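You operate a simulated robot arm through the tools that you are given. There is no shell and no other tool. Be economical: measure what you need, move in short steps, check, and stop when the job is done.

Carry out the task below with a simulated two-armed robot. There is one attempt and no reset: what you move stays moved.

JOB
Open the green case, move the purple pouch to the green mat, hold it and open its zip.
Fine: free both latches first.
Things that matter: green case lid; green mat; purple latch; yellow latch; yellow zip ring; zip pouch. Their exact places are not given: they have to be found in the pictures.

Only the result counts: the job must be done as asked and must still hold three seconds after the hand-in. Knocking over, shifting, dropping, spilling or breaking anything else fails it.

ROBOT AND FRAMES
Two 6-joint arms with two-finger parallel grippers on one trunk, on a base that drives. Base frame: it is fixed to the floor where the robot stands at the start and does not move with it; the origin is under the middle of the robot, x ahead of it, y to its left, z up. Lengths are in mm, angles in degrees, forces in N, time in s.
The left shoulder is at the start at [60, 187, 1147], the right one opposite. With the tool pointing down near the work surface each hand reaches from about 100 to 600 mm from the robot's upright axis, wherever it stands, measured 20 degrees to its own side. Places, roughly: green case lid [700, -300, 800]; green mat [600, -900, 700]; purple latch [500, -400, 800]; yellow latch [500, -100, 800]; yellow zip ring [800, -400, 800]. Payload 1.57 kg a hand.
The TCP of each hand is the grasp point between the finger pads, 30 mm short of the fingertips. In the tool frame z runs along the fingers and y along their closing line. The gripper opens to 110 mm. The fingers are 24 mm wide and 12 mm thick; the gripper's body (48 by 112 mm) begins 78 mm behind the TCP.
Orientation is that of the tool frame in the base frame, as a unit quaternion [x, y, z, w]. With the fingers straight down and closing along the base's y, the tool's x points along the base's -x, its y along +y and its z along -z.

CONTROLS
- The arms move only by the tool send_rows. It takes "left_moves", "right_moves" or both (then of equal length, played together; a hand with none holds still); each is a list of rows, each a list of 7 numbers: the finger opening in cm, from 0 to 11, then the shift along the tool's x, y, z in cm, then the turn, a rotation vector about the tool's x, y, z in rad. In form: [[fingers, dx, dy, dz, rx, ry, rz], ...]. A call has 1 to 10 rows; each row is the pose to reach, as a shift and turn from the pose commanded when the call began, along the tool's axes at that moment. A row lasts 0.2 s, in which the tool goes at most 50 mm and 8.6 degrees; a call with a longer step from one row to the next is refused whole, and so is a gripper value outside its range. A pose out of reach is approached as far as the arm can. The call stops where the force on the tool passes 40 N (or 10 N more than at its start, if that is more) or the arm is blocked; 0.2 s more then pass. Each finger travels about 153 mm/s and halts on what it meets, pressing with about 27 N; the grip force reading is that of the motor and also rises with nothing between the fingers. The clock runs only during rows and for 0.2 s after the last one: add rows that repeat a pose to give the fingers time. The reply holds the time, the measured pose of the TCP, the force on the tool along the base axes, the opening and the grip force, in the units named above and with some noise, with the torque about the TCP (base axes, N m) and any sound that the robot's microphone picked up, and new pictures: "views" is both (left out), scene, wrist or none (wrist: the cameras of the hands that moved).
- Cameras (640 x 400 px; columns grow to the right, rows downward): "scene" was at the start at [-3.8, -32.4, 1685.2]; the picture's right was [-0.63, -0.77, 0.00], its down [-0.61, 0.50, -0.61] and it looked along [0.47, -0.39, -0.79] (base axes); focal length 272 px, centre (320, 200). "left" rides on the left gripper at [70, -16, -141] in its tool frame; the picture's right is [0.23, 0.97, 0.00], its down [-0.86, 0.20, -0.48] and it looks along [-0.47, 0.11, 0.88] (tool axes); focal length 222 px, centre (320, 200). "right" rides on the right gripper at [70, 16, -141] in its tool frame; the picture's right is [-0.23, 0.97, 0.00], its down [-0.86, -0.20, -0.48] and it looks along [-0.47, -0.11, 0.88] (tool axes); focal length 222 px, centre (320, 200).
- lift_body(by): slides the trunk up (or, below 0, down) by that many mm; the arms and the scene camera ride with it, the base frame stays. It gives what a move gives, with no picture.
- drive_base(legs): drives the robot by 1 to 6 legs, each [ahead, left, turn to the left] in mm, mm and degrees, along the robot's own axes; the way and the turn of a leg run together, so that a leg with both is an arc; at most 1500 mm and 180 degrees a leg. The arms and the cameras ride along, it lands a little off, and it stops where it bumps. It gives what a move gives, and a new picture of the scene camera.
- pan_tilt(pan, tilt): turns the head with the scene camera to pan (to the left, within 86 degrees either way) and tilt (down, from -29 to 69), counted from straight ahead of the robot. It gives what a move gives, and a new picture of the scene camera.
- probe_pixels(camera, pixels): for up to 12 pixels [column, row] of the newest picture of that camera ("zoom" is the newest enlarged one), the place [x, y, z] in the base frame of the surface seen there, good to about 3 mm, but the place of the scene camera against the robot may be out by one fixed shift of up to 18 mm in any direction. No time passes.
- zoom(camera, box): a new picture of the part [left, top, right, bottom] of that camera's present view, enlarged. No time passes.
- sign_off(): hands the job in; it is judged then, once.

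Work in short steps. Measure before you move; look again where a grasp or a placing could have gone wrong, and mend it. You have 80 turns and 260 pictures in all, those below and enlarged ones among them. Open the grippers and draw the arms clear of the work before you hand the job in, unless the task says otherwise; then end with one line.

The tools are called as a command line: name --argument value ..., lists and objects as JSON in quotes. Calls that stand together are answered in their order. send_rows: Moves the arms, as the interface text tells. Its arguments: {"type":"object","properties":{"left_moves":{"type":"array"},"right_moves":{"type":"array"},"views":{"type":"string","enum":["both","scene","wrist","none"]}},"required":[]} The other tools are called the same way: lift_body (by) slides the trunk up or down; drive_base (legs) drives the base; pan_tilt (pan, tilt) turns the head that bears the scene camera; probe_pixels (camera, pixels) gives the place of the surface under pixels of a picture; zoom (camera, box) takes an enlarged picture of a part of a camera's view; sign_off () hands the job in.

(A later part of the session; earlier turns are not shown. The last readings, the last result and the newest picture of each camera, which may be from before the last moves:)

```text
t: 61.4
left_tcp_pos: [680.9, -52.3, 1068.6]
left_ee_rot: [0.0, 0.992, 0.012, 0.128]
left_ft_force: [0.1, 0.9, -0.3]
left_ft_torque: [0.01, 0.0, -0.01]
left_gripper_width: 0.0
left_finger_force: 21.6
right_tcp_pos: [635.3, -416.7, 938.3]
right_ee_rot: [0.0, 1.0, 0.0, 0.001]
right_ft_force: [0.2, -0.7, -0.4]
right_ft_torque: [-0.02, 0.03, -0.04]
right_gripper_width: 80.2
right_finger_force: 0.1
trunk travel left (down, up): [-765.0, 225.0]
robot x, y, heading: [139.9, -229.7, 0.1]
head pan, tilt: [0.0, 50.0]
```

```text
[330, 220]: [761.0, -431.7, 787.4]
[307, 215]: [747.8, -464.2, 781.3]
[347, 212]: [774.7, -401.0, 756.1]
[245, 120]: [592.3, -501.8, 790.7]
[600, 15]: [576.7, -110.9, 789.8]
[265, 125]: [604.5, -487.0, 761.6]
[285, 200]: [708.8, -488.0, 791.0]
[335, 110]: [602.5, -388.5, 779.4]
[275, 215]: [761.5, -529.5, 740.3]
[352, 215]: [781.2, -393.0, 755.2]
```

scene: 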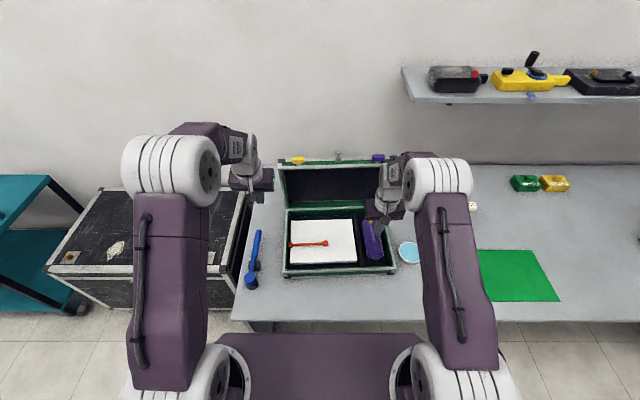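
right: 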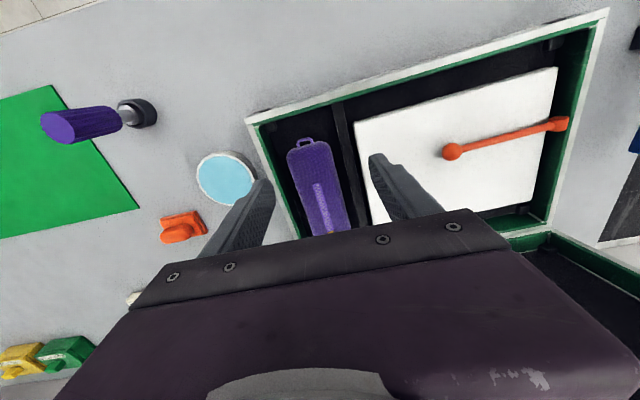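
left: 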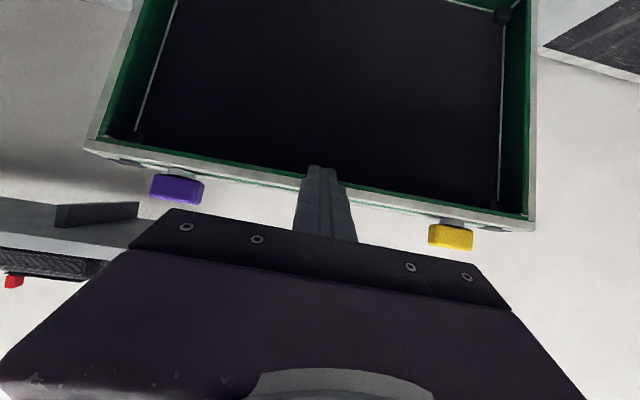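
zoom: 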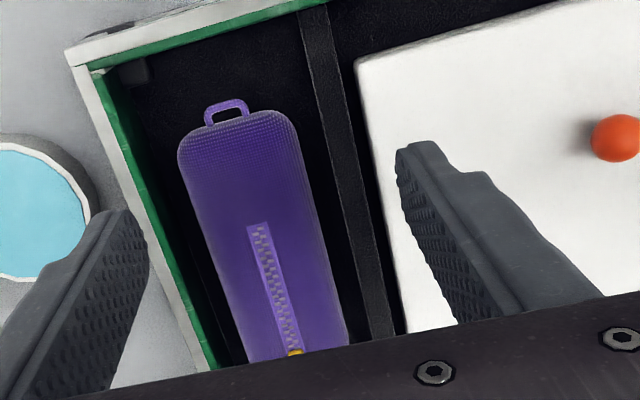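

The pouch spans y -469…-404, top z 785; the walls leave 16–19 mm each side. I place the right hand over (690,-437) at 72 mm opening, stop above the rim and check.

send_rows --right_moves '[[7.2, -2, -1, 1, 0, 0, 0], [7.2, -4, -2.1, 3, 0, 0, 0], [7.2, -5.5, -2.1, 6, 0, 0, 0], [7.2, -5.5, -2.1, 9.5, 0, 0, 0], [7.2, -5.5, -2.1, 9.5, 0, 0, 0]]' --views "wrist"

zoom --camera "right" --box '[200, 80, 440, 250]'

```text
t: 62.6
left_tcp_pos: [682.1, -52.7, 1067.9]
left_ee_rot: [0.0, 0.992, 0.012, 0.129]
left_ft_force: [0.0, -0.5, -0.3]
left_ft_torque: [-0.03, -0.01, 0.01]
left_gripper_width: 0.1
left_finger_force: 21.2
right_tcp_pos: [691.2, -436.7, 842.0]
right_ee_rot: [0.0, 1.0, 0.0, 0.001]
right_ft_force: [-0.2, 0.4, 0.5]
right_ft_torque: [0.0, 0.0, 0.0]
right_gripper_width: 72.3
right_finger_force: 0.1
trunk travel left (down, up): [-765.0, 225.0]
robot x, y, heading: [137.2, -232.8, 0.2]
head pan, tilt: [0.0, 50.0]
```

right: 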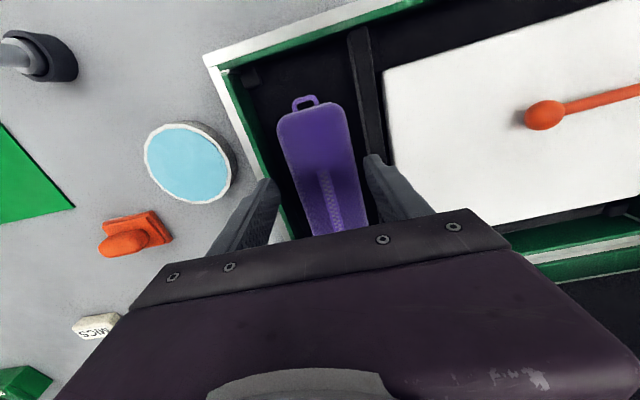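

```text
2.35 times, centred on (320, 165) of right
```

zoom: 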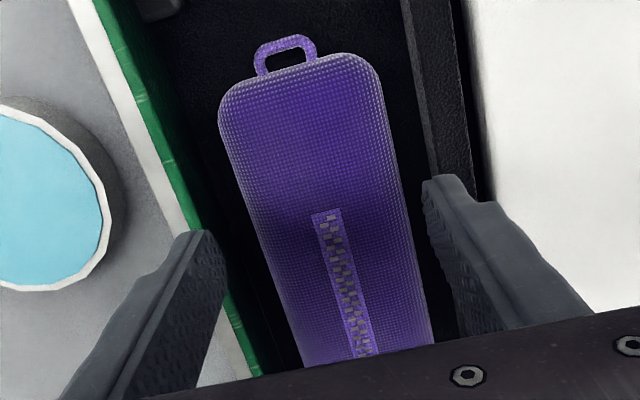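

I probe the two fingertips against the pouch edges and walls at the same x.

probe_pixels --camera "right" --pixels '[[268, 182], [374, 162], [284, 150], [288, 175], [358, 175], [352, 150], [265, 160], [272, 170], [362, 120], [383, 130], [278, 205], [325, 165]]'

```text
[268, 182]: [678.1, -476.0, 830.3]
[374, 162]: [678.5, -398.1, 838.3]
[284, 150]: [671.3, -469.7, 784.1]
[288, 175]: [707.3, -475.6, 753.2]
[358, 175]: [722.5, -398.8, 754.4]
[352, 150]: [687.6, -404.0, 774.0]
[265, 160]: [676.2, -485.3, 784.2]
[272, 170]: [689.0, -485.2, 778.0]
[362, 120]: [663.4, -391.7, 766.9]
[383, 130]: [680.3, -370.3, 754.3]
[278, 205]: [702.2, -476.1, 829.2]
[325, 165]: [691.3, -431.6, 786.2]
```

Clearance is tight but even; I narrow to 69 mm, shift 1 mm and descend slowly to tips at z≈765.

send_rows --right_moves '[[6.9, 0, -0.08, 1.5, 0, 0, 0], [6.9, 0, -0.08, 3, 0, 0, 0], [6.9, 0, -0.08, 3.8, 0, 0, 0], [6.9, 0, -0.08, 4.6, 0, 0, 0], [6.9, 0, -0.08, 4.6, 0, 0, 0]]' --views "wrist"

```text
t: 63.8
left_tcp_pos: [682.3, -52.2, 1067.3]
left_ee_rot: [-0.001, 0.992, 0.012, 0.129]
left_ft_force: [0.4, 0.1, 1.0]
left_ft_torque: [0.02, -0.03, -0.01]
left_gripper_width: 0.0
left_finger_force: 21.2
right_tcp_pos: [691.8, -438.7, 796.7]
right_ee_rot: [0.0, 1.0, -0.001, 0.0]
right_ft_force: [0.2, -0.6, -0.9]
right_ft_torque: [0.0, 0.03, -0.01]
right_gripper_width: 69.0
right_finger_force: 0.1
trunk travel left (down, up): [-765.0, 225.0]
robot x, y, heading: [142.5, -230.6, 0.2]
head pan, tilt: [0.0, 50.0]
```

right: 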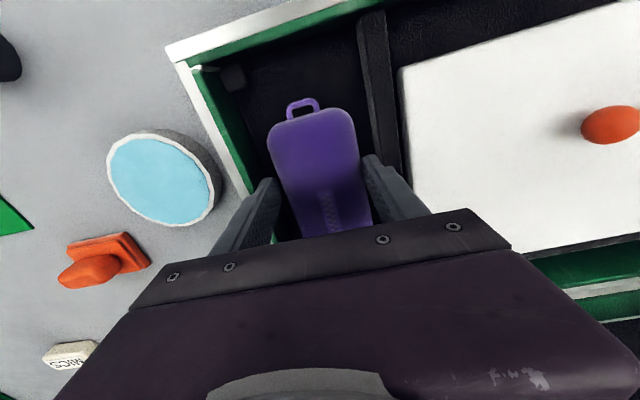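

The fingers went in without contact, straddling the pouch. I go 7 mm deeper, close, and lift gently.

send_rows --right_moves '[[6.9, 0, 0, 0.7, 0, 0, 0], [5, 0, 0, 0.7, 0, 0, 0], [4, 0, 0, 0.7, 0, 0, 0], [4, 0, 0, 0.7, 0, 0, 0], [4, 0, 0, -0.8, 0, 0, 0], [4, 0, 0, -2.5, 0, 0, 0], [4, 0, 0, -5, 0, 0, 0], [4, 0, 0, -9, 0, 0, 0], [4, 0, 0, -13, 0, 0, 0], [4, 0, 0, -13, 0, 0, 0]]' --views "both"

```text
t: 66.0
left_tcp_pos: [684.2, -52.8, 1068.2]
left_ee_rot: [0.0, 0.992, 0.012, 0.128]
left_ft_force: [-0.2, 0.3, -0.4]
left_ft_torque: [0.01, 0.03, 0.0]
left_gripper_width: 0.2
left_finger_force: 21.2
right_tcp_pos: [691.0, -438.7, 927.1]
right_ee_rot: [0.0, 1.0, -0.001, 0.0]
right_ft_force: [0.4, 0.3, -2.4]
right_ft_torque: [0.02, 0.08, 0.01]
right_gripper_width: 44.0
right_finger_force: 27.3
trunk travel left (down, up): [-765.0, 225.0]
robot x, y, heading: [141.8, -232.8, 0.1]
head pan, tilt: [0.0, 50.0]
```

scene: 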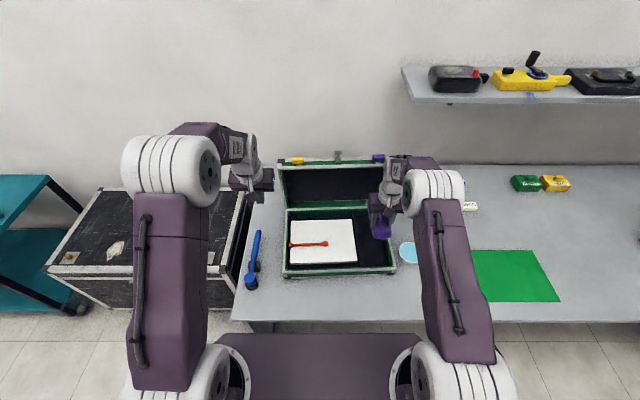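
right: 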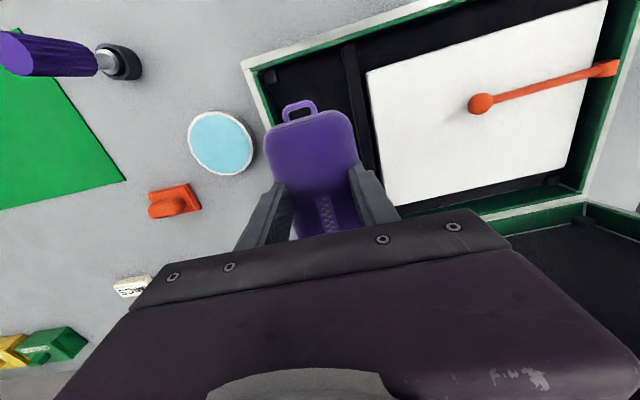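

The pouch is held (44 mm, light). I raise it, then drive right towards the mat; first I probe the mat's corners.

probe_pixels --camera "scene" --pixels '[[475, 252], [534, 252], [558, 299], [490, 299], [513, 275], [409, 253]]'

send_rows --right_moves '[[4, 1, 0, -2, 0, 0, 0], [4, 3, 0, -4, 0, 0, 0], [4, 6, 0, -5, 0, 0, 0], [4, 9, 0, -5, 0, 0, 0], [4, 12, 0, -5, 0, 0, 0], [4, 12, 0, -5, 0, 0, 0]]' --views "none"

drive_base --legs '[[0, -640, 0]]'

```text
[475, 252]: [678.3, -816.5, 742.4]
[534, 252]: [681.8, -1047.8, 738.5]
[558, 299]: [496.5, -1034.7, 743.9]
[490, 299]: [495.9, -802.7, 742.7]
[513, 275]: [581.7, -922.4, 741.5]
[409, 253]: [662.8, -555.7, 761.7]
```

```text
t: 67.4
left_tcp_pos: [683.1, -52.0, 1068.2]
left_ee_rot: [0.001, 0.992, 0.011, 0.128]
left_ft_force: [0.0, 1.1, -0.4]
left_ft_torque: [0.0, -0.03, 0.02]
left_gripper_width: 0.3
left_finger_force: 21.9
right_tcp_pos: [571.5, -438.1, 977.6]
right_ee_rot: [0.001, 1.0, 0.0, 0.0]
right_ft_force: [0.0, -0.7, -1.7]
right_ft_torque: [-0.02, 0.07, 0.0]
right_gripper_width: 43.7
right_finger_force: 26.8
trunk travel left (down, up): [-765.0, 225.0]
robot x, y, heading: [143.8, -229.4, 0.1]
head pan, tilt: [0.0, 50.0]
```

```text
t: 71.0
left_tcp_pos: [685.0, -681.8, 1068.4]
left_ee_rot: [-0.001, 0.992, 0.011, 0.127]
left_ft_force: [-0.1, 0.4, 0.4]
left_ft_torque: [0.02, 0.0, 0.0]
left_gripper_width: 0.0
left_finger_force: 21.4
right_tcp_pos: [575.2, -1069.1, 976.6]
right_ee_rot: [-0.001, 1.0, -0.001, 0.0]
right_ft_force: [0.0, -0.4, -0.7]
right_ft_torque: [-0.02, 0.06, -0.02]
right_gripper_width: 43.6
right_finger_force: 27.1
trunk travel left (down, up): [-765.0, 225.0]
robot x, y, heading: [142.2, -862.9, 0.3]
head pan, tilt: [0.0, 50.0]
```

scene: 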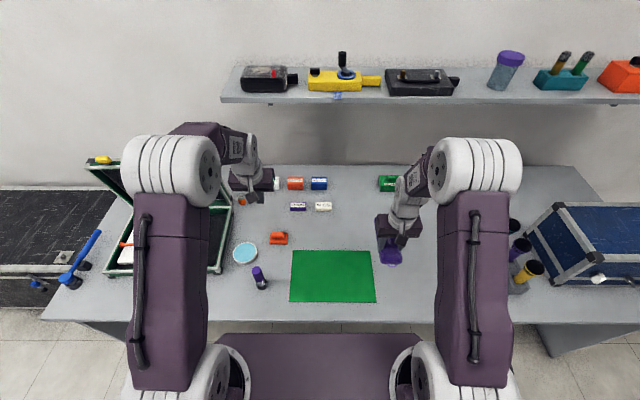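

I probe the mat's corners again from here.

probe_pixels --camera "scene" --pixels '[[293, 252], [367, 252], [374, 301], [291, 300], [332, 276], [260, 280], [258, 268]]'

probe_pixels --camera "right" --pixels '[[30, 60], [320, 165]]'

```text
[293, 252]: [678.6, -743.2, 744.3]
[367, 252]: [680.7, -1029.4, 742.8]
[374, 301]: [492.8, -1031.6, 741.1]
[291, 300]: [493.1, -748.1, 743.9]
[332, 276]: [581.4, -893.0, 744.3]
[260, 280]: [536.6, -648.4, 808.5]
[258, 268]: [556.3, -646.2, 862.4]
```

```text
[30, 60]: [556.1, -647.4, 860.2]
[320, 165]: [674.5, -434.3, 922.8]
```

Mat centre is about (596,-900). I yaw the pouch 90° so its ring end points left, moving over the mat at a safe height.

send_rows --right_moves '[[4, -0.2, 1.4, 0, 0, 0, -0.149], [4, -0.4, 2.8, 0, 0, 0, -0.298], [4, -0.6, 4.2, 0, 0, 0, -0.447], [4, -0.8, 5.6, 0, 0, 0, -0.596], [4, -1.0, 7, 0, 0, 0, -0.745], [4, -1.2, 8.4, 0, 0, 0, -0.894], [4, -1.4, 9.8, 0, 0, 0, -1.043], [4, -1.5, 11.2, 0, 0, 0, -1.192], [4, -1.5, 12.8, 0, 0, 0, -1.341], [4, -1.5, 14.2, 0, 0, 0, -1.49]]' --views "both"

```text
t: 73.2
left_tcp_pos: [683.1, -681.5, 1068.1]
left_ee_rot: [-0.001, 0.992, 0.012, 0.129]
left_ft_force: [-0.1, 0.3, 0.1]
left_ft_torque: [0.02, 0.03, 0.0]
left_gripper_width: 0.1
left_finger_force: 21.5
right_tcp_pos: [589.9, -926.7, 978.6]
right_ee_rot: [-0.681, 0.733, 0.0, 0.0]
right_ft_force: [-0.2, 0.9, -2.2]
right_ft_torque: [-0.1, 0.03, -0.04]
right_gripper_width: 43.5
right_finger_force: 26.7
trunk travel left (down, up): [-765.0, 225.0]
robot x, y, heading: [143.8, -865.5, 0.4]
head pan, tilt: [0.0, 50.0]
```

scene: 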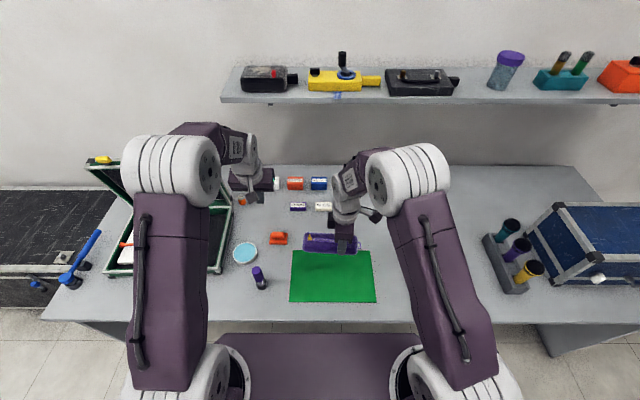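
right: 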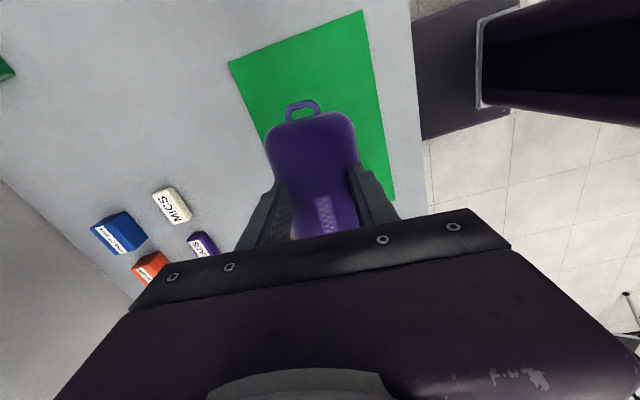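

Pouch is over the mat, ring end left. I lower it until it touches down (TCP z≈783).

send_rows --right_moves '[[4, 0, -0.3, 4.5, 0, 0, -0.04], [4, 0, -0.6, 9, 0, 0, -0.08], [4, 0, -0.6, 13.5, 0, 0, -0.08], [4, 0, -0.6, 17, 0, 0, -0.08], [4, 0, -0.6, 18.5, 0, 0, -0.08], [4, 0, -0.6, 19.2, 0, 0, -0.08], [4, 0, -0.6, 19.6, 0, 0, -0.08]]' --views "both"

zoom --camera "left" --box '[0, 0, 320, 200]'

zoom --camera "scene" --box '[260, 220, 420, 320]'

```text
t: 74.8
left_tcp_pos: [685.6, -682.2, 1068.2]
left_ee_rot: [-0.001, 0.992, 0.013, 0.129]
left_ft_force: [-0.2, -0.2, 0.3]
left_ft_torque: [0.0, 0.04, 0.01]
left_gripper_width: 0.0
left_finger_force: 21.2
right_tcp_pos: [595.6, -928.9, 782.2]
right_ee_rot: [0.708, -0.706, 0.001, -0.001]
right_ft_force: [-1.2, -0.5, -1.8]
right_ft_torque: [-0.07, -0.01, 0.0]
right_gripper_width: 43.5
right_finger_force: 27.4
trunk travel left (down, up): [-765.0, 225.0]
robot x, y, heading: [140.5, -864.5, 0.4]
head pan, tilt: [0.0, 50.0]
```

scene: 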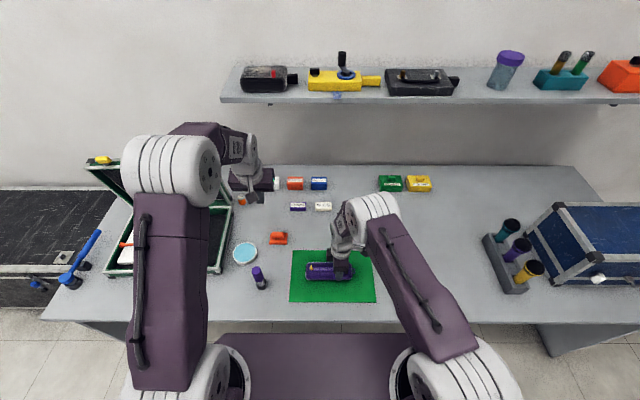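
right: 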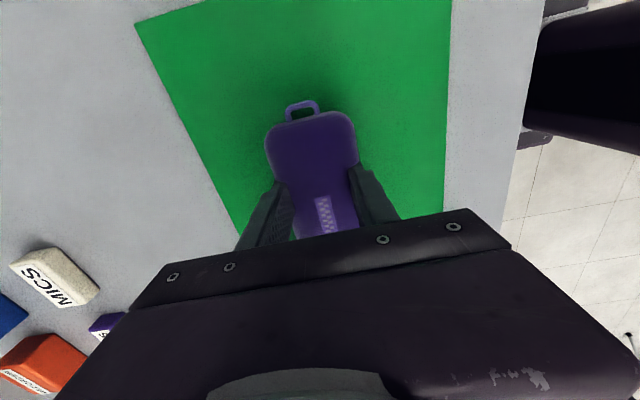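

```text
2.00 times, centred on (160, 100) of left
```

zoom: 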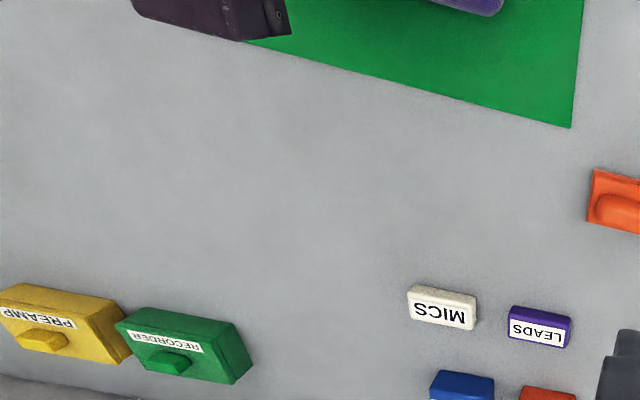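

```text
4.00 times, centred on (340, 270) of scene
```

zoom: 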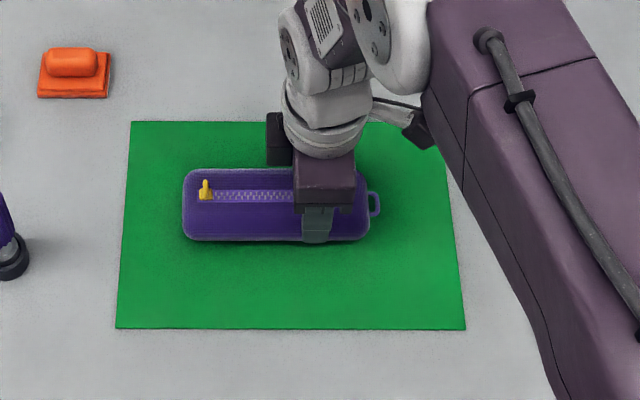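

The pouch rests on the mat and is still held; the yellow ring is at (311,267) in the scene. I bring the left hand over, vertical, to look at the ring closely.

send_rows --left_moves '[[3, 2, -2, 2, 0, 0.05, 0], [3, 4.2, -4, 4, 0, 0.1, 0], [3, 6.3, -6, 6.5, 0, 0.15, 0], [3, 8.4, -8, 9, 0, 0.2, 0], [3, 10.5, -8.8, 11.5, 0, 0.26, 0], [3, 12.56, -8.8, 14, 0, 0.26, 0], [3, 12.56, -8.8, 14, 0, 0.26, 0]]' --views "wrist"

zoom --camera "left" --box '[160, 60, 400, 210]'

```text
t: 76.3
left_tcp_pos: [599.5, -767.6, 898.7]
left_ee_rot: [-0.002, 1.0, 0.012, -0.001]
left_ft_force: [-0.6, 0.6, 0.5]
left_ft_torque: [-0.01, 0.0, -0.03]
left_gripper_width: 30.0
left_finger_force: 0.1
right_tcp_pos: [595.3, -928.4, 782.0]
right_ee_rot: [0.708, -0.706, 0.0, -0.001]
right_ft_force: [0.1, -0.4, -0.5]
right_ft_torque: [-0.09, 0.01, 0.01]
right_gripper_width: 43.4
right_finger_force: 26.9
trunk travel left (down, up): [-765.0, 225.0]
robot x, y, heading: [144.1, -868.8, 0.1]
head pan, tilt: [0.0, 50.0]
```

left: 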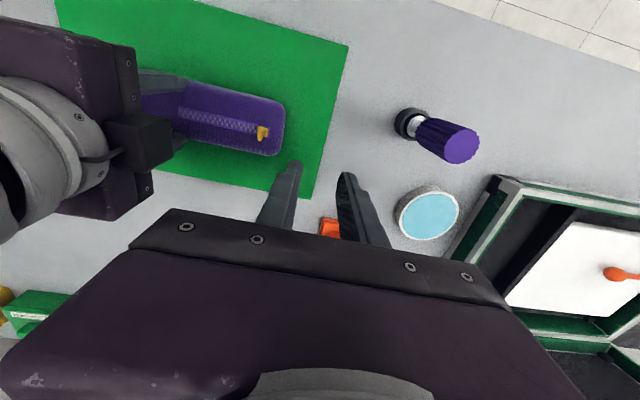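

```text
2.67 times, centred on (280, 135) of left
```

zoom: 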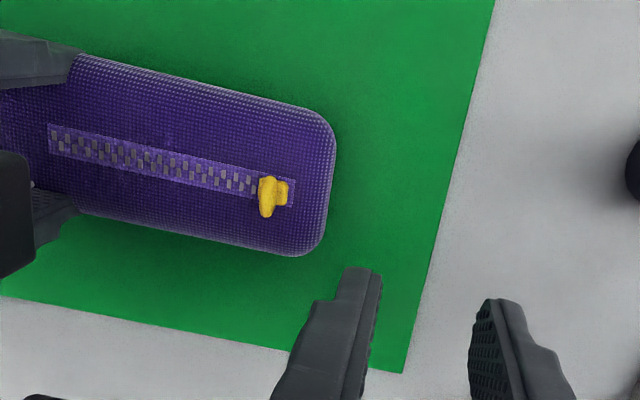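

zoom --camera "left" --box '[230, 108, 294, 148]'

probe_pixels --camera "left" --pixels '[[261, 130], [260, 139], [259, 128], [265, 131], [267, 136], [250, 127], [183, 112], [282, 125], [270, 152], [225, 110]]'

zoom --camera "scene" --box '[295, 255, 343, 285]'

```text
10.00 times, centred on (262, 128) of left
```

zoom: 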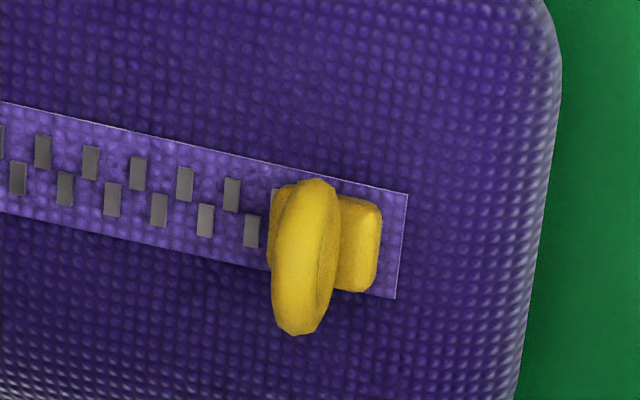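

```text
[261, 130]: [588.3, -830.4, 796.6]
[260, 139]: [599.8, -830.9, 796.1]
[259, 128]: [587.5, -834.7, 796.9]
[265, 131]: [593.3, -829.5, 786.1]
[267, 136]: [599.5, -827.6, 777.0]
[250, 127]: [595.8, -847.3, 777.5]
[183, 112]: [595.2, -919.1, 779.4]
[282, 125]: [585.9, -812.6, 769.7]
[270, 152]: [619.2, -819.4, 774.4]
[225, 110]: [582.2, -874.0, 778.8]
```

```text
13.33 times, centred on (319, 270) of scene
```

zoom: 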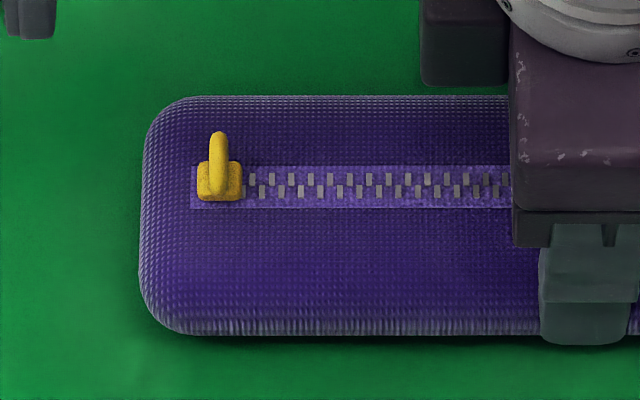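

The ring stands in the x–z plane at (594,-833), top z≈800; the zip runs to y≈-920, close to the right fingers. I shift the right grip 16 mm towards the loop end, and at the same time yaw the left hand 90°.

send_rows --right_moves '[[6.5, 0, 0, 0, 0, 0, 0], [7.2, 0, 0, 0, 0, 0, 0], [7.2, 0.8, 0, 0, 0, 0, 0], [7.2, 1.6, 0, 0, 0, 0, 0], [7.2, 1.6, 0, 0, 0, 0, 0], [5, 1.6, 0, 0, 0, 0, 0], [4, 1.6, 0, 0, 0, 0, 0], [3.5, 1.6, 0, 0, 0, 0, 0], [3.5, 1.6, 0, 0, 0, 0, 0], [3.5, 1.6, 0, 0, 0, 0, 0]]' --left_moves '[[3, 0, 0.3, 0, 0, 0, 0.149], [3, 0, 0.6, 0, 0, 0, 0.298], [3, 0, 0.9, 0, 0, 0, 0.447], [3, 0, 1.2, 0, 0, 0, 0.596], [3, 0, 1.5, 0, 0, 0, 0.745], [3, 0, 1.8, 0, 0, 0, 0.894], [3, 0, 2, 0, 0, 0, 1.043], [3, 0, 2, 0, 0, 0, 1.192], [3, 0, 2, 0, 0, 0, 1.341], [3, 0, 2, 0, 0, 0, 1.49]]' --views "both"

```text
t: 78.5
left_tcp_pos: [598.5, -746.3, 898.4]
left_ee_rot: [0.677, 0.736, 0.007, -0.008]
left_ft_force: [0.5, 0.5, 1.0]
left_ft_torque: [0.03, 0.0, 0.0]
left_gripper_width: 30.0
left_finger_force: 0.0
right_tcp_pos: [595.7, -944.2, 782.0]
right_ee_rot: [0.708, -0.706, 0.001, -0.001]
right_ft_force: [-0.5, -0.9, 0.9]
right_ft_torque: [-0.02, 0.07, 0.08]
right_gripper_width: 43.5
right_finger_force: 27.1
trunk travel left (down, up): [-765.0, 225.0]
robot x, y, heading: [146.5, -862.6, 0.5]
head pan, tilt: [0.0, 50.0]
```

scene: 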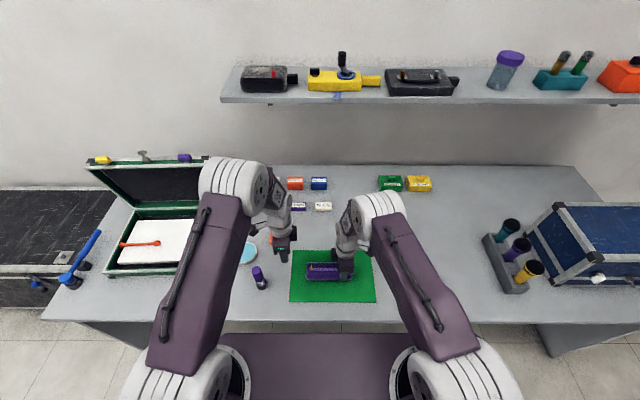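
right: 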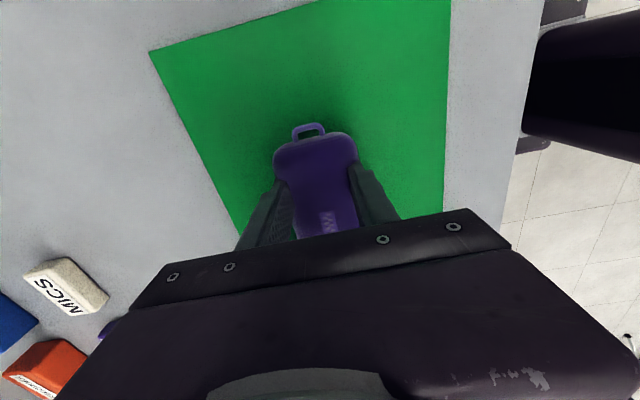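
left: 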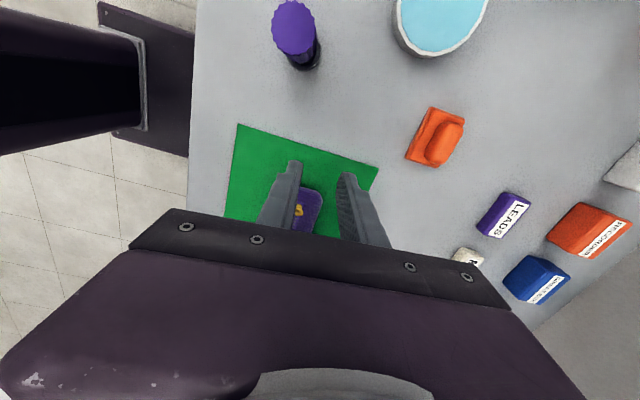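

The left view shows the ring at (299,210) between the fingers. I tilt the left hand ~34° so its body leans away from the right hand, moving to just above the ring.

send_rows --left_moves '[[3, -1, -0.2, 1, 0.005, -0.12, 0.016], [3, -2.1, -0.4, 2, 0.01, -0.24, 0.032], [3, -3.2, -0.6, 3, 0.014, -0.36, 0.048], [3, -4.3, -0.8, 4, 0.019, -0.48, 0.064], [3, -5.34, -0.9, 4.8, 0.024, -0.6, 0.08], [3, -5.34, -0.9, 4.8, 0.024, -0.6, 0.08]]' --views "both"

zoom --camera "left" --box '[240, 120, 400, 220]'

zoom --camera "scene" --box '[260, 220, 388, 300]'

```text
t: 80.0
left_tcp_pos: [593.6, -800.2, 849.8]
left_ee_rot: [0.676, 0.68, -0.201, 0.201]
left_ft_force: [0.3, -0.4, -0.4]
left_ft_torque: [-0.01, -0.01, 0.0]
left_gripper_width: 29.7
left_finger_force: 0.0
right_tcp_pos: [595.6, -944.8, 781.4]
right_ee_rot: [0.708, -0.706, 0.002, -0.002]
right_ft_force: [0.0, -1.2, 0.4]
right_ft_torque: [-0.21, 0.02, -0.04]
right_gripper_width: 43.6
right_finger_force: 27.0
trunk travel left (down, up): [-765.0, 225.0]
robot x, y, heading: [147.3, -866.3, 0.4]
head pan, tilt: [0.0, 50.0]
```

scene: 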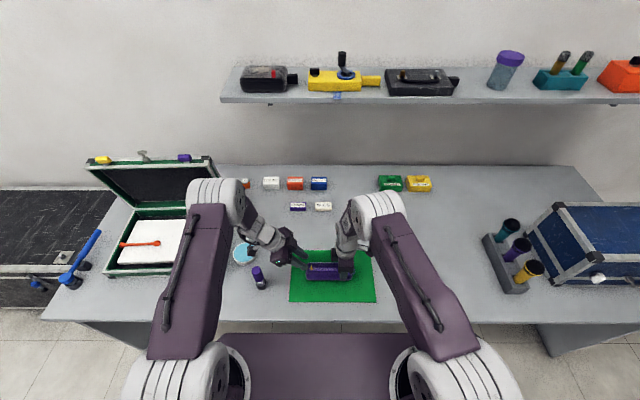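
left: 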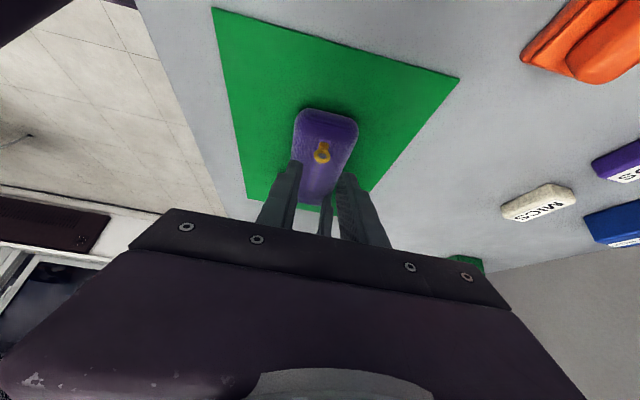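

```text
4.00 times, centred on (320, 170) of left
```

zoom: 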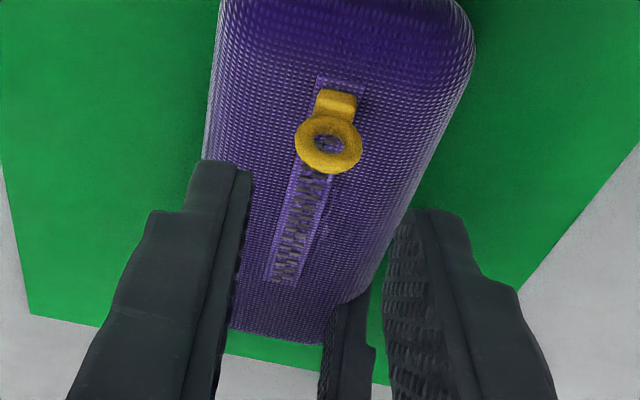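

```text
5.00 times, centred on (324, 260) of scene
```

zoom: 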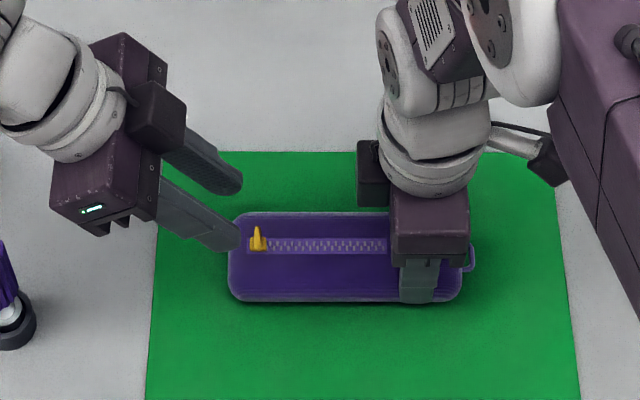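

The ring faces the left hand squarely. I probe its exact position.

probe_pixels --camera "left" --pixels '[[316, 156], [329, 157], [322, 162], [323, 151], [324, 145], [296, 163], [347, 174]]'

```text
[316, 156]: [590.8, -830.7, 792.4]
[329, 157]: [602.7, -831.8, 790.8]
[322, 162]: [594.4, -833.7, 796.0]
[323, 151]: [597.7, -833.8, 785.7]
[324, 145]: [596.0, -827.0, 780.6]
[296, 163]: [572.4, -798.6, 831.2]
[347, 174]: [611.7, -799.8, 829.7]
```

Ring centre is (597,-832,791), about 16 mm across. I advance along the fingers to straddle it, then close.

send_rows --left_moves '[[3, 0.3, 0.34, 1.5, 0, 0, 0], [3, 0.54, 0.34, 3, 0, 0, 0], [3, 0.54, 0.34, 4.28, 0, 0, 0], [3, 0.54, 0.34, 4.28, 0, 0, 0], [1.5, 0.54, 0.34, 4.28, 0, 0, 0], [0.5, 0.54, 0.34, 4.28, 0, 0, 0], [0.5, 0.54, 0.34, 4.28, 0, 0, 0]]' --views "both"

zoom --camera "left" --box '[240, 120, 400, 220]'

zoom --camera "scene" --box '[260, 220, 388, 300]'

```text
t: 81.5
left_tcp_pos: [597.5, -818.8, 811.5]
left_ee_rot: [0.677, 0.679, -0.202, 0.2]
left_ft_force: [-8.1, -0.1, 0.8]
left_ft_torque: [-0.25, 0.17, -0.25]
left_gripper_width: 14.5
left_finger_force: 26.9
right_tcp_pos: [597.2, -943.5, 781.5]
right_ee_rot: [0.708, -0.706, 0.001, -0.002]
right_ft_force: [8.1, -0.3, -0.1]
right_ft_torque: [0.06, 0.11, -0.82]
right_gripper_width: 43.2
right_finger_force: 26.9
trunk travel left (down, up): [-765.0, 225.0]
robot x, y, heading: [145.2, -864.2, 0.3]
head pan, tilt: [0.0, 50.0]
```

scene: 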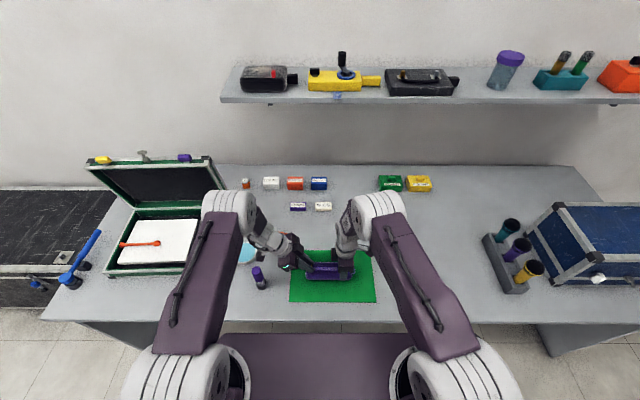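
left: 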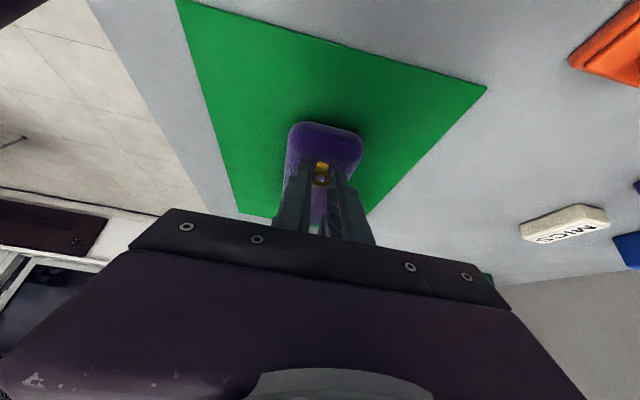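

```text
4.00 times, centred on (320, 170) of left
```

zoom: 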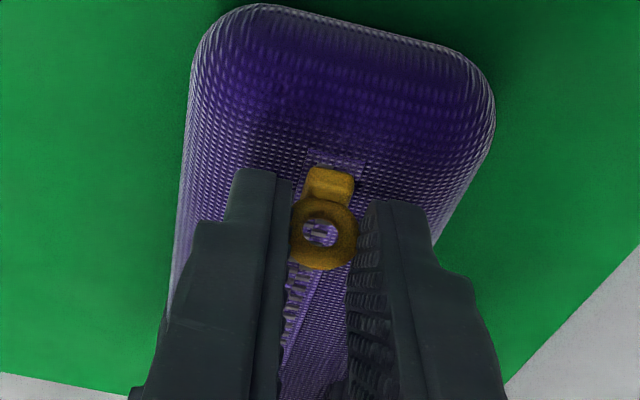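

```text
5.00 times, centred on (324, 260) of scene
```

zoom: 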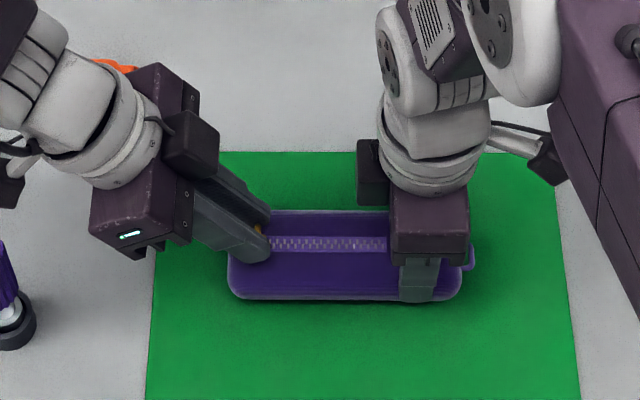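

The ring is gripped (14.5 mm). I pull it along the zip toward the right hand, 40 mm first.

send_rows --left_moves '[[0.5, -0.67, 0, 0.436, 0, 0, 0], [0.5, -1.34, 0, 0.872, 0, 0, 0], [0.5, -2.01, 0, 1.308, 0, 0, 0], [0.5, -2.68, 0, 1.744, 0, 0, 0], [0.5, -3.35, 0, 2.18, 0, 0, 0]]' --views "both"

zoom --camera "left" --box '[240, 120, 400, 220]'

zoom --camera "scene" --box '[260, 220, 388, 300]'

```text
t: 82.8
left_tcp_pos: [597.3, -859.3, 810.5]
left_ee_rot: [0.676, 0.679, -0.201, 0.201]
left_ft_force: [-11.2, 2.2, -0.9]
left_ft_torque: [0.09, 0.21, -0.31]
left_gripper_width: 15.0
left_finger_force: 26.9
right_tcp_pos: [596.0, -942.9, 781.7]
right_ee_rot: [0.708, -0.706, 0.001, -0.001]
right_ft_force: [12.0, -1.9, 0.9]
right_ft_torque: [0.09, 0.1, -0.71]
right_gripper_width: 43.3
right_finger_force: 27.5
trunk travel left (down, up): [-765.0, 225.0]
robot x, y, heading: [145.1, -866.0, 0.1]
head pan, tilt: [0.0, 50.0]
```

scene: 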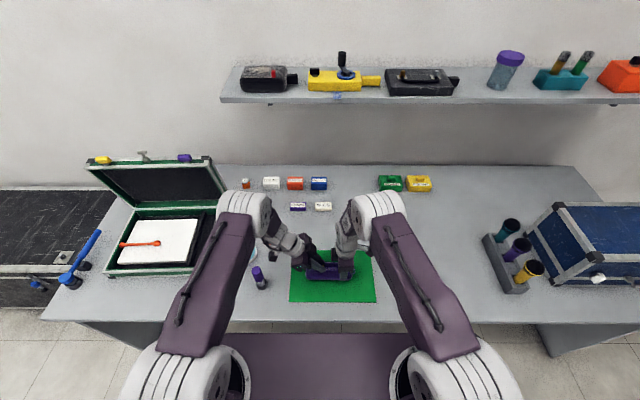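
left: 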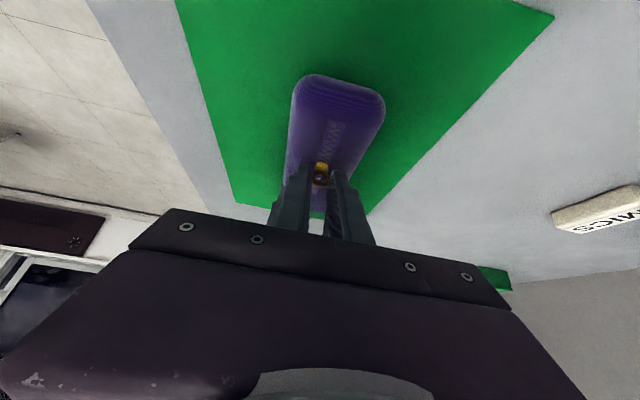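

```text
4.00 times, centred on (320, 170) of left
```

zoom: 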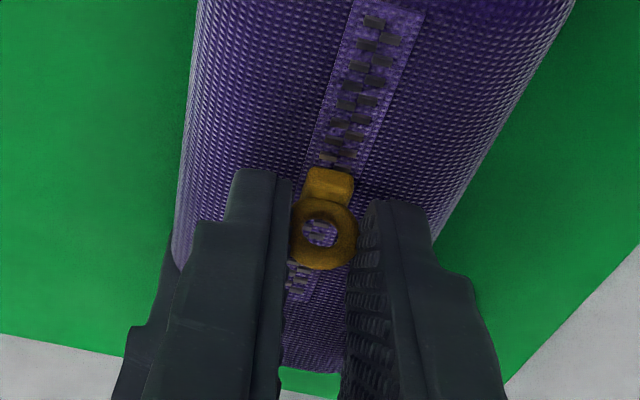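

```text
5.00 times, centred on (324, 260) of scene
```

zoom: 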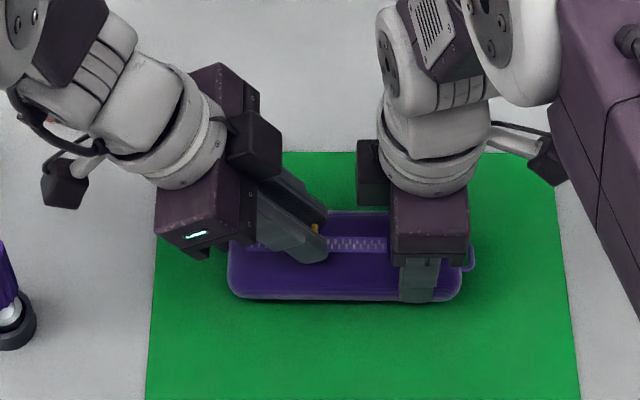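

The zip is opening behind the slider. I pull the remaining ~46 mm, easing 1 mm sideways.

send_rows --left_moves '[[0.5, -0.67, -0.1, 0.436, 0, 0, 0], [0.5, -1.34, -0.1, 0.872, 0, 0, 0], [0.5, -2.01, -0.1, 1.308, 0, 0, 0], [0.5, -2.68, -0.1, 1.744, 0, 0, 0], [0.5, -3.35, -0.1, 2.18, 0, 0, 0], [0.5, -3.86, -0.1, 2.51, 0, 0, 0]]' --views "both"

zoom --camera "left" --box '[240, 120, 400, 220]'

zoom --camera "scene" --box '[260, 220, 388, 300]'

```text
t: 84.2
left_tcp_pos: [597.0, -903.1, 810.9]
left_ee_rot: [0.676, 0.68, -0.201, 0.201]
left_ft_force: [-13.7, 21.1, 0.0]
left_ft_torque: [0.55, 0.36, -0.18]
left_gripper_width: 14.7
left_finger_force: 27.1
right_tcp_pos: [595.7, -945.2, 781.4]
right_ee_rot: [0.707, -0.707, 0.001, -0.001]
right_ft_force: [14.8, -22.9, 3.7]
right_ft_torque: [-0.16, -0.1, -0.37]
right_gripper_width: 43.9
right_finger_force: 26.7
trunk travel left (down, up): [-765.0, 225.0]
robot x, y, heading: [142.4, -862.5, 0.1]
head pan, tilt: [0.0, 50.0]
```

scene: 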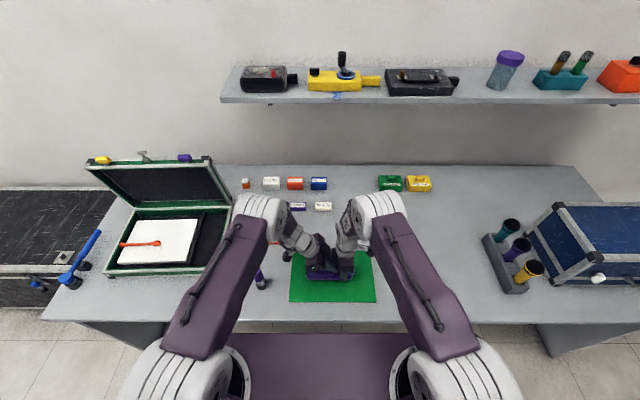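
left: 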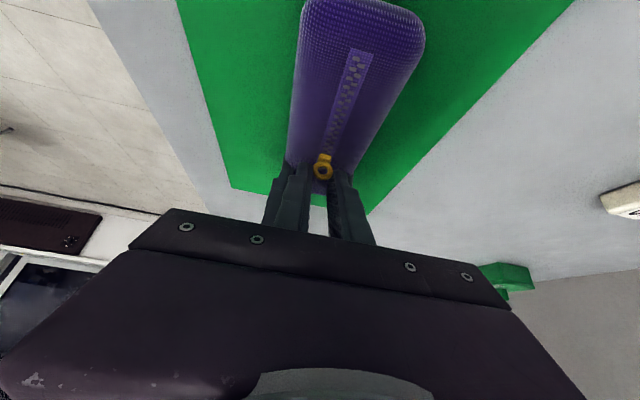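

```text
4.00 times, centred on (320, 170) of left
```

zoom: 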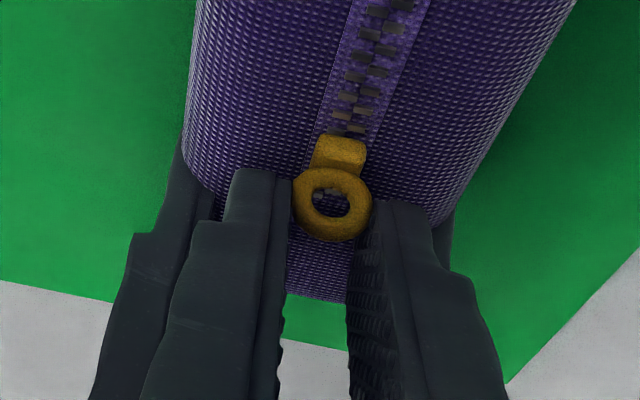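

```text
5.00 times, centred on (324, 260) of scene
```

zoom: 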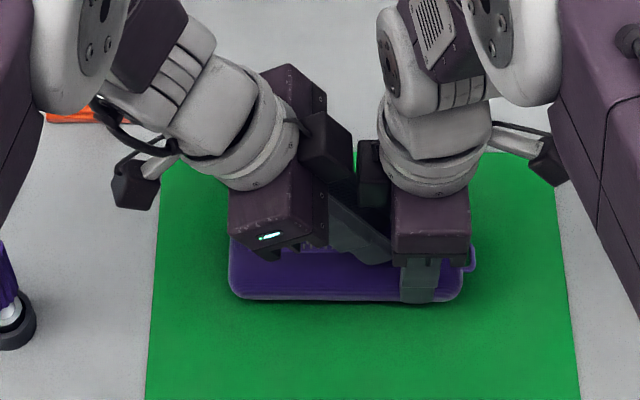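

The force rose to 21 N and no strip remains ahead of the slider: it has reached the end of the zip. I release the ring, back the left hand out along its fingers and check.

send_rows --left_moves '[[1.5, 0.2, 0, -0.1, 0, 0, 0], [3, 0.2, 0, -0.1, 0, 0, 0], [3, 0.2, 0, -0.1, 0, 0, 0], [3, 0.5, 0, -3, 0, 0, 0], [3, 1.5, 0, -7, 0, 0, 0], [3, 3, 0, -11, 0, 0, 0], [3, 4, 0, -15, 0, 0, 0]]' --views "both"

zoom --camera "left" --box '[240, 60, 400, 220]'

zoom --camera "scene" --box '[280, 240, 376, 300]'

```text
t: 85.8
left_tcp_pos: [597.3, -786.8, 917.5]
left_ee_rot: [0.676, 0.679, -0.202, 0.202]
left_ft_force: [-0.5, 0.0, 0.0]
left_ft_torque: [-0.04, 0.01, 0.02]
left_gripper_width: 30.2
left_finger_force: 0.1
right_tcp_pos: [595.0, -944.1, 780.5]
right_ee_rot: [0.708, -0.706, 0.0, 0.0]
right_ft_force: [-1.1, 4.0, 2.8]
right_ft_torque: [0.02, 0.01, 0.01]
right_gripper_width: 43.4
right_finger_force: 27.3
trunk travel left (down, up): [-765.0, 225.0]
robot x, y, heading: [143.9, -863.9, 0.4]
head pan, tilt: [0.0, 50.0]
```

scene: 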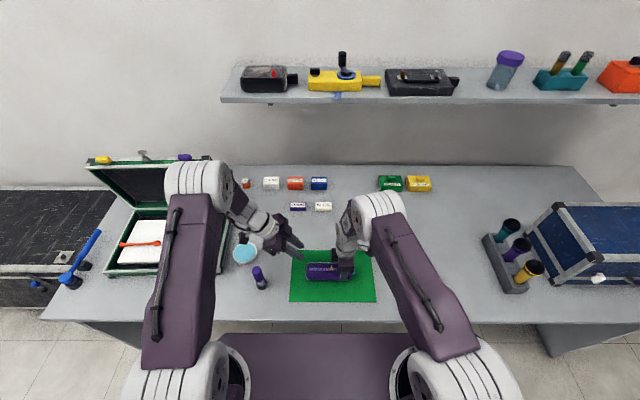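
left: 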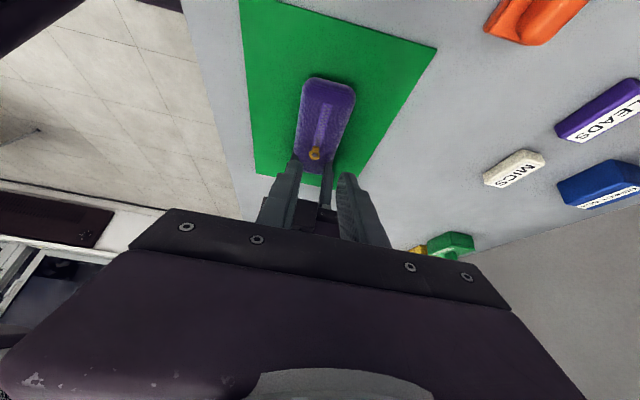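

```text
2.50 times, centred on (320, 140) of left
```

zoom: 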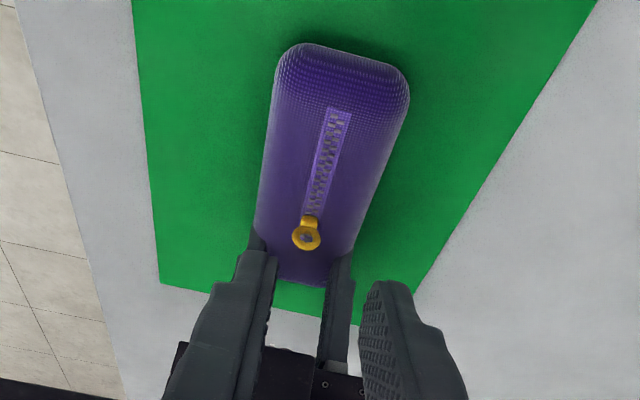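

```text
6.67 times, centred on (328, 270) of scene
```

zoom: 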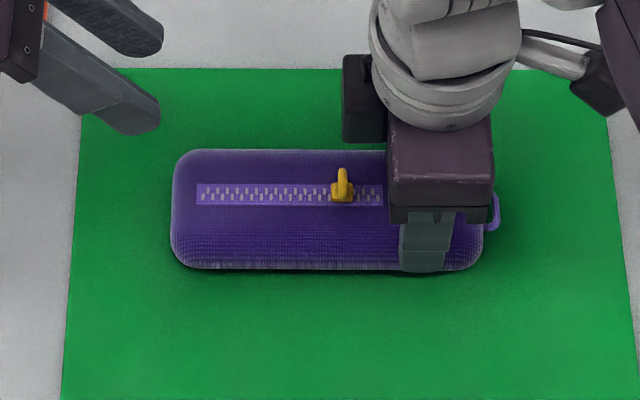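

The slider is at about 80 % of the strip; fingers likely met the right hand. About 13 mm remain, which I will push with closed fingertips from behind the ring. I probe the ring and the strip end.

probe_pixels --camera "left" --pixels '[[314, 150], [311, 155], [319, 156], [314, 158], [315, 146], [325, 104], [318, 135]]'

probe_pixels --camera "scene" --pixels '[[309.5, 269], [331, 268.5], [337, 269.5], [331, 266], [326, 269]]'

```text
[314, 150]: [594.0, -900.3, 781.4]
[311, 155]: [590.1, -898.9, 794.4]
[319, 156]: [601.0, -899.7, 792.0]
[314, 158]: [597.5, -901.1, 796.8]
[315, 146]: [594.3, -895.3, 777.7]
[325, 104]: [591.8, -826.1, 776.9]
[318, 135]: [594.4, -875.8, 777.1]
```

```text
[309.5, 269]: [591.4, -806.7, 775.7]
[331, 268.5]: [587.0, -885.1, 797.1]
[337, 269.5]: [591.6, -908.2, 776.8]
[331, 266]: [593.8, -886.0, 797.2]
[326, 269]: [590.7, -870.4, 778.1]
```

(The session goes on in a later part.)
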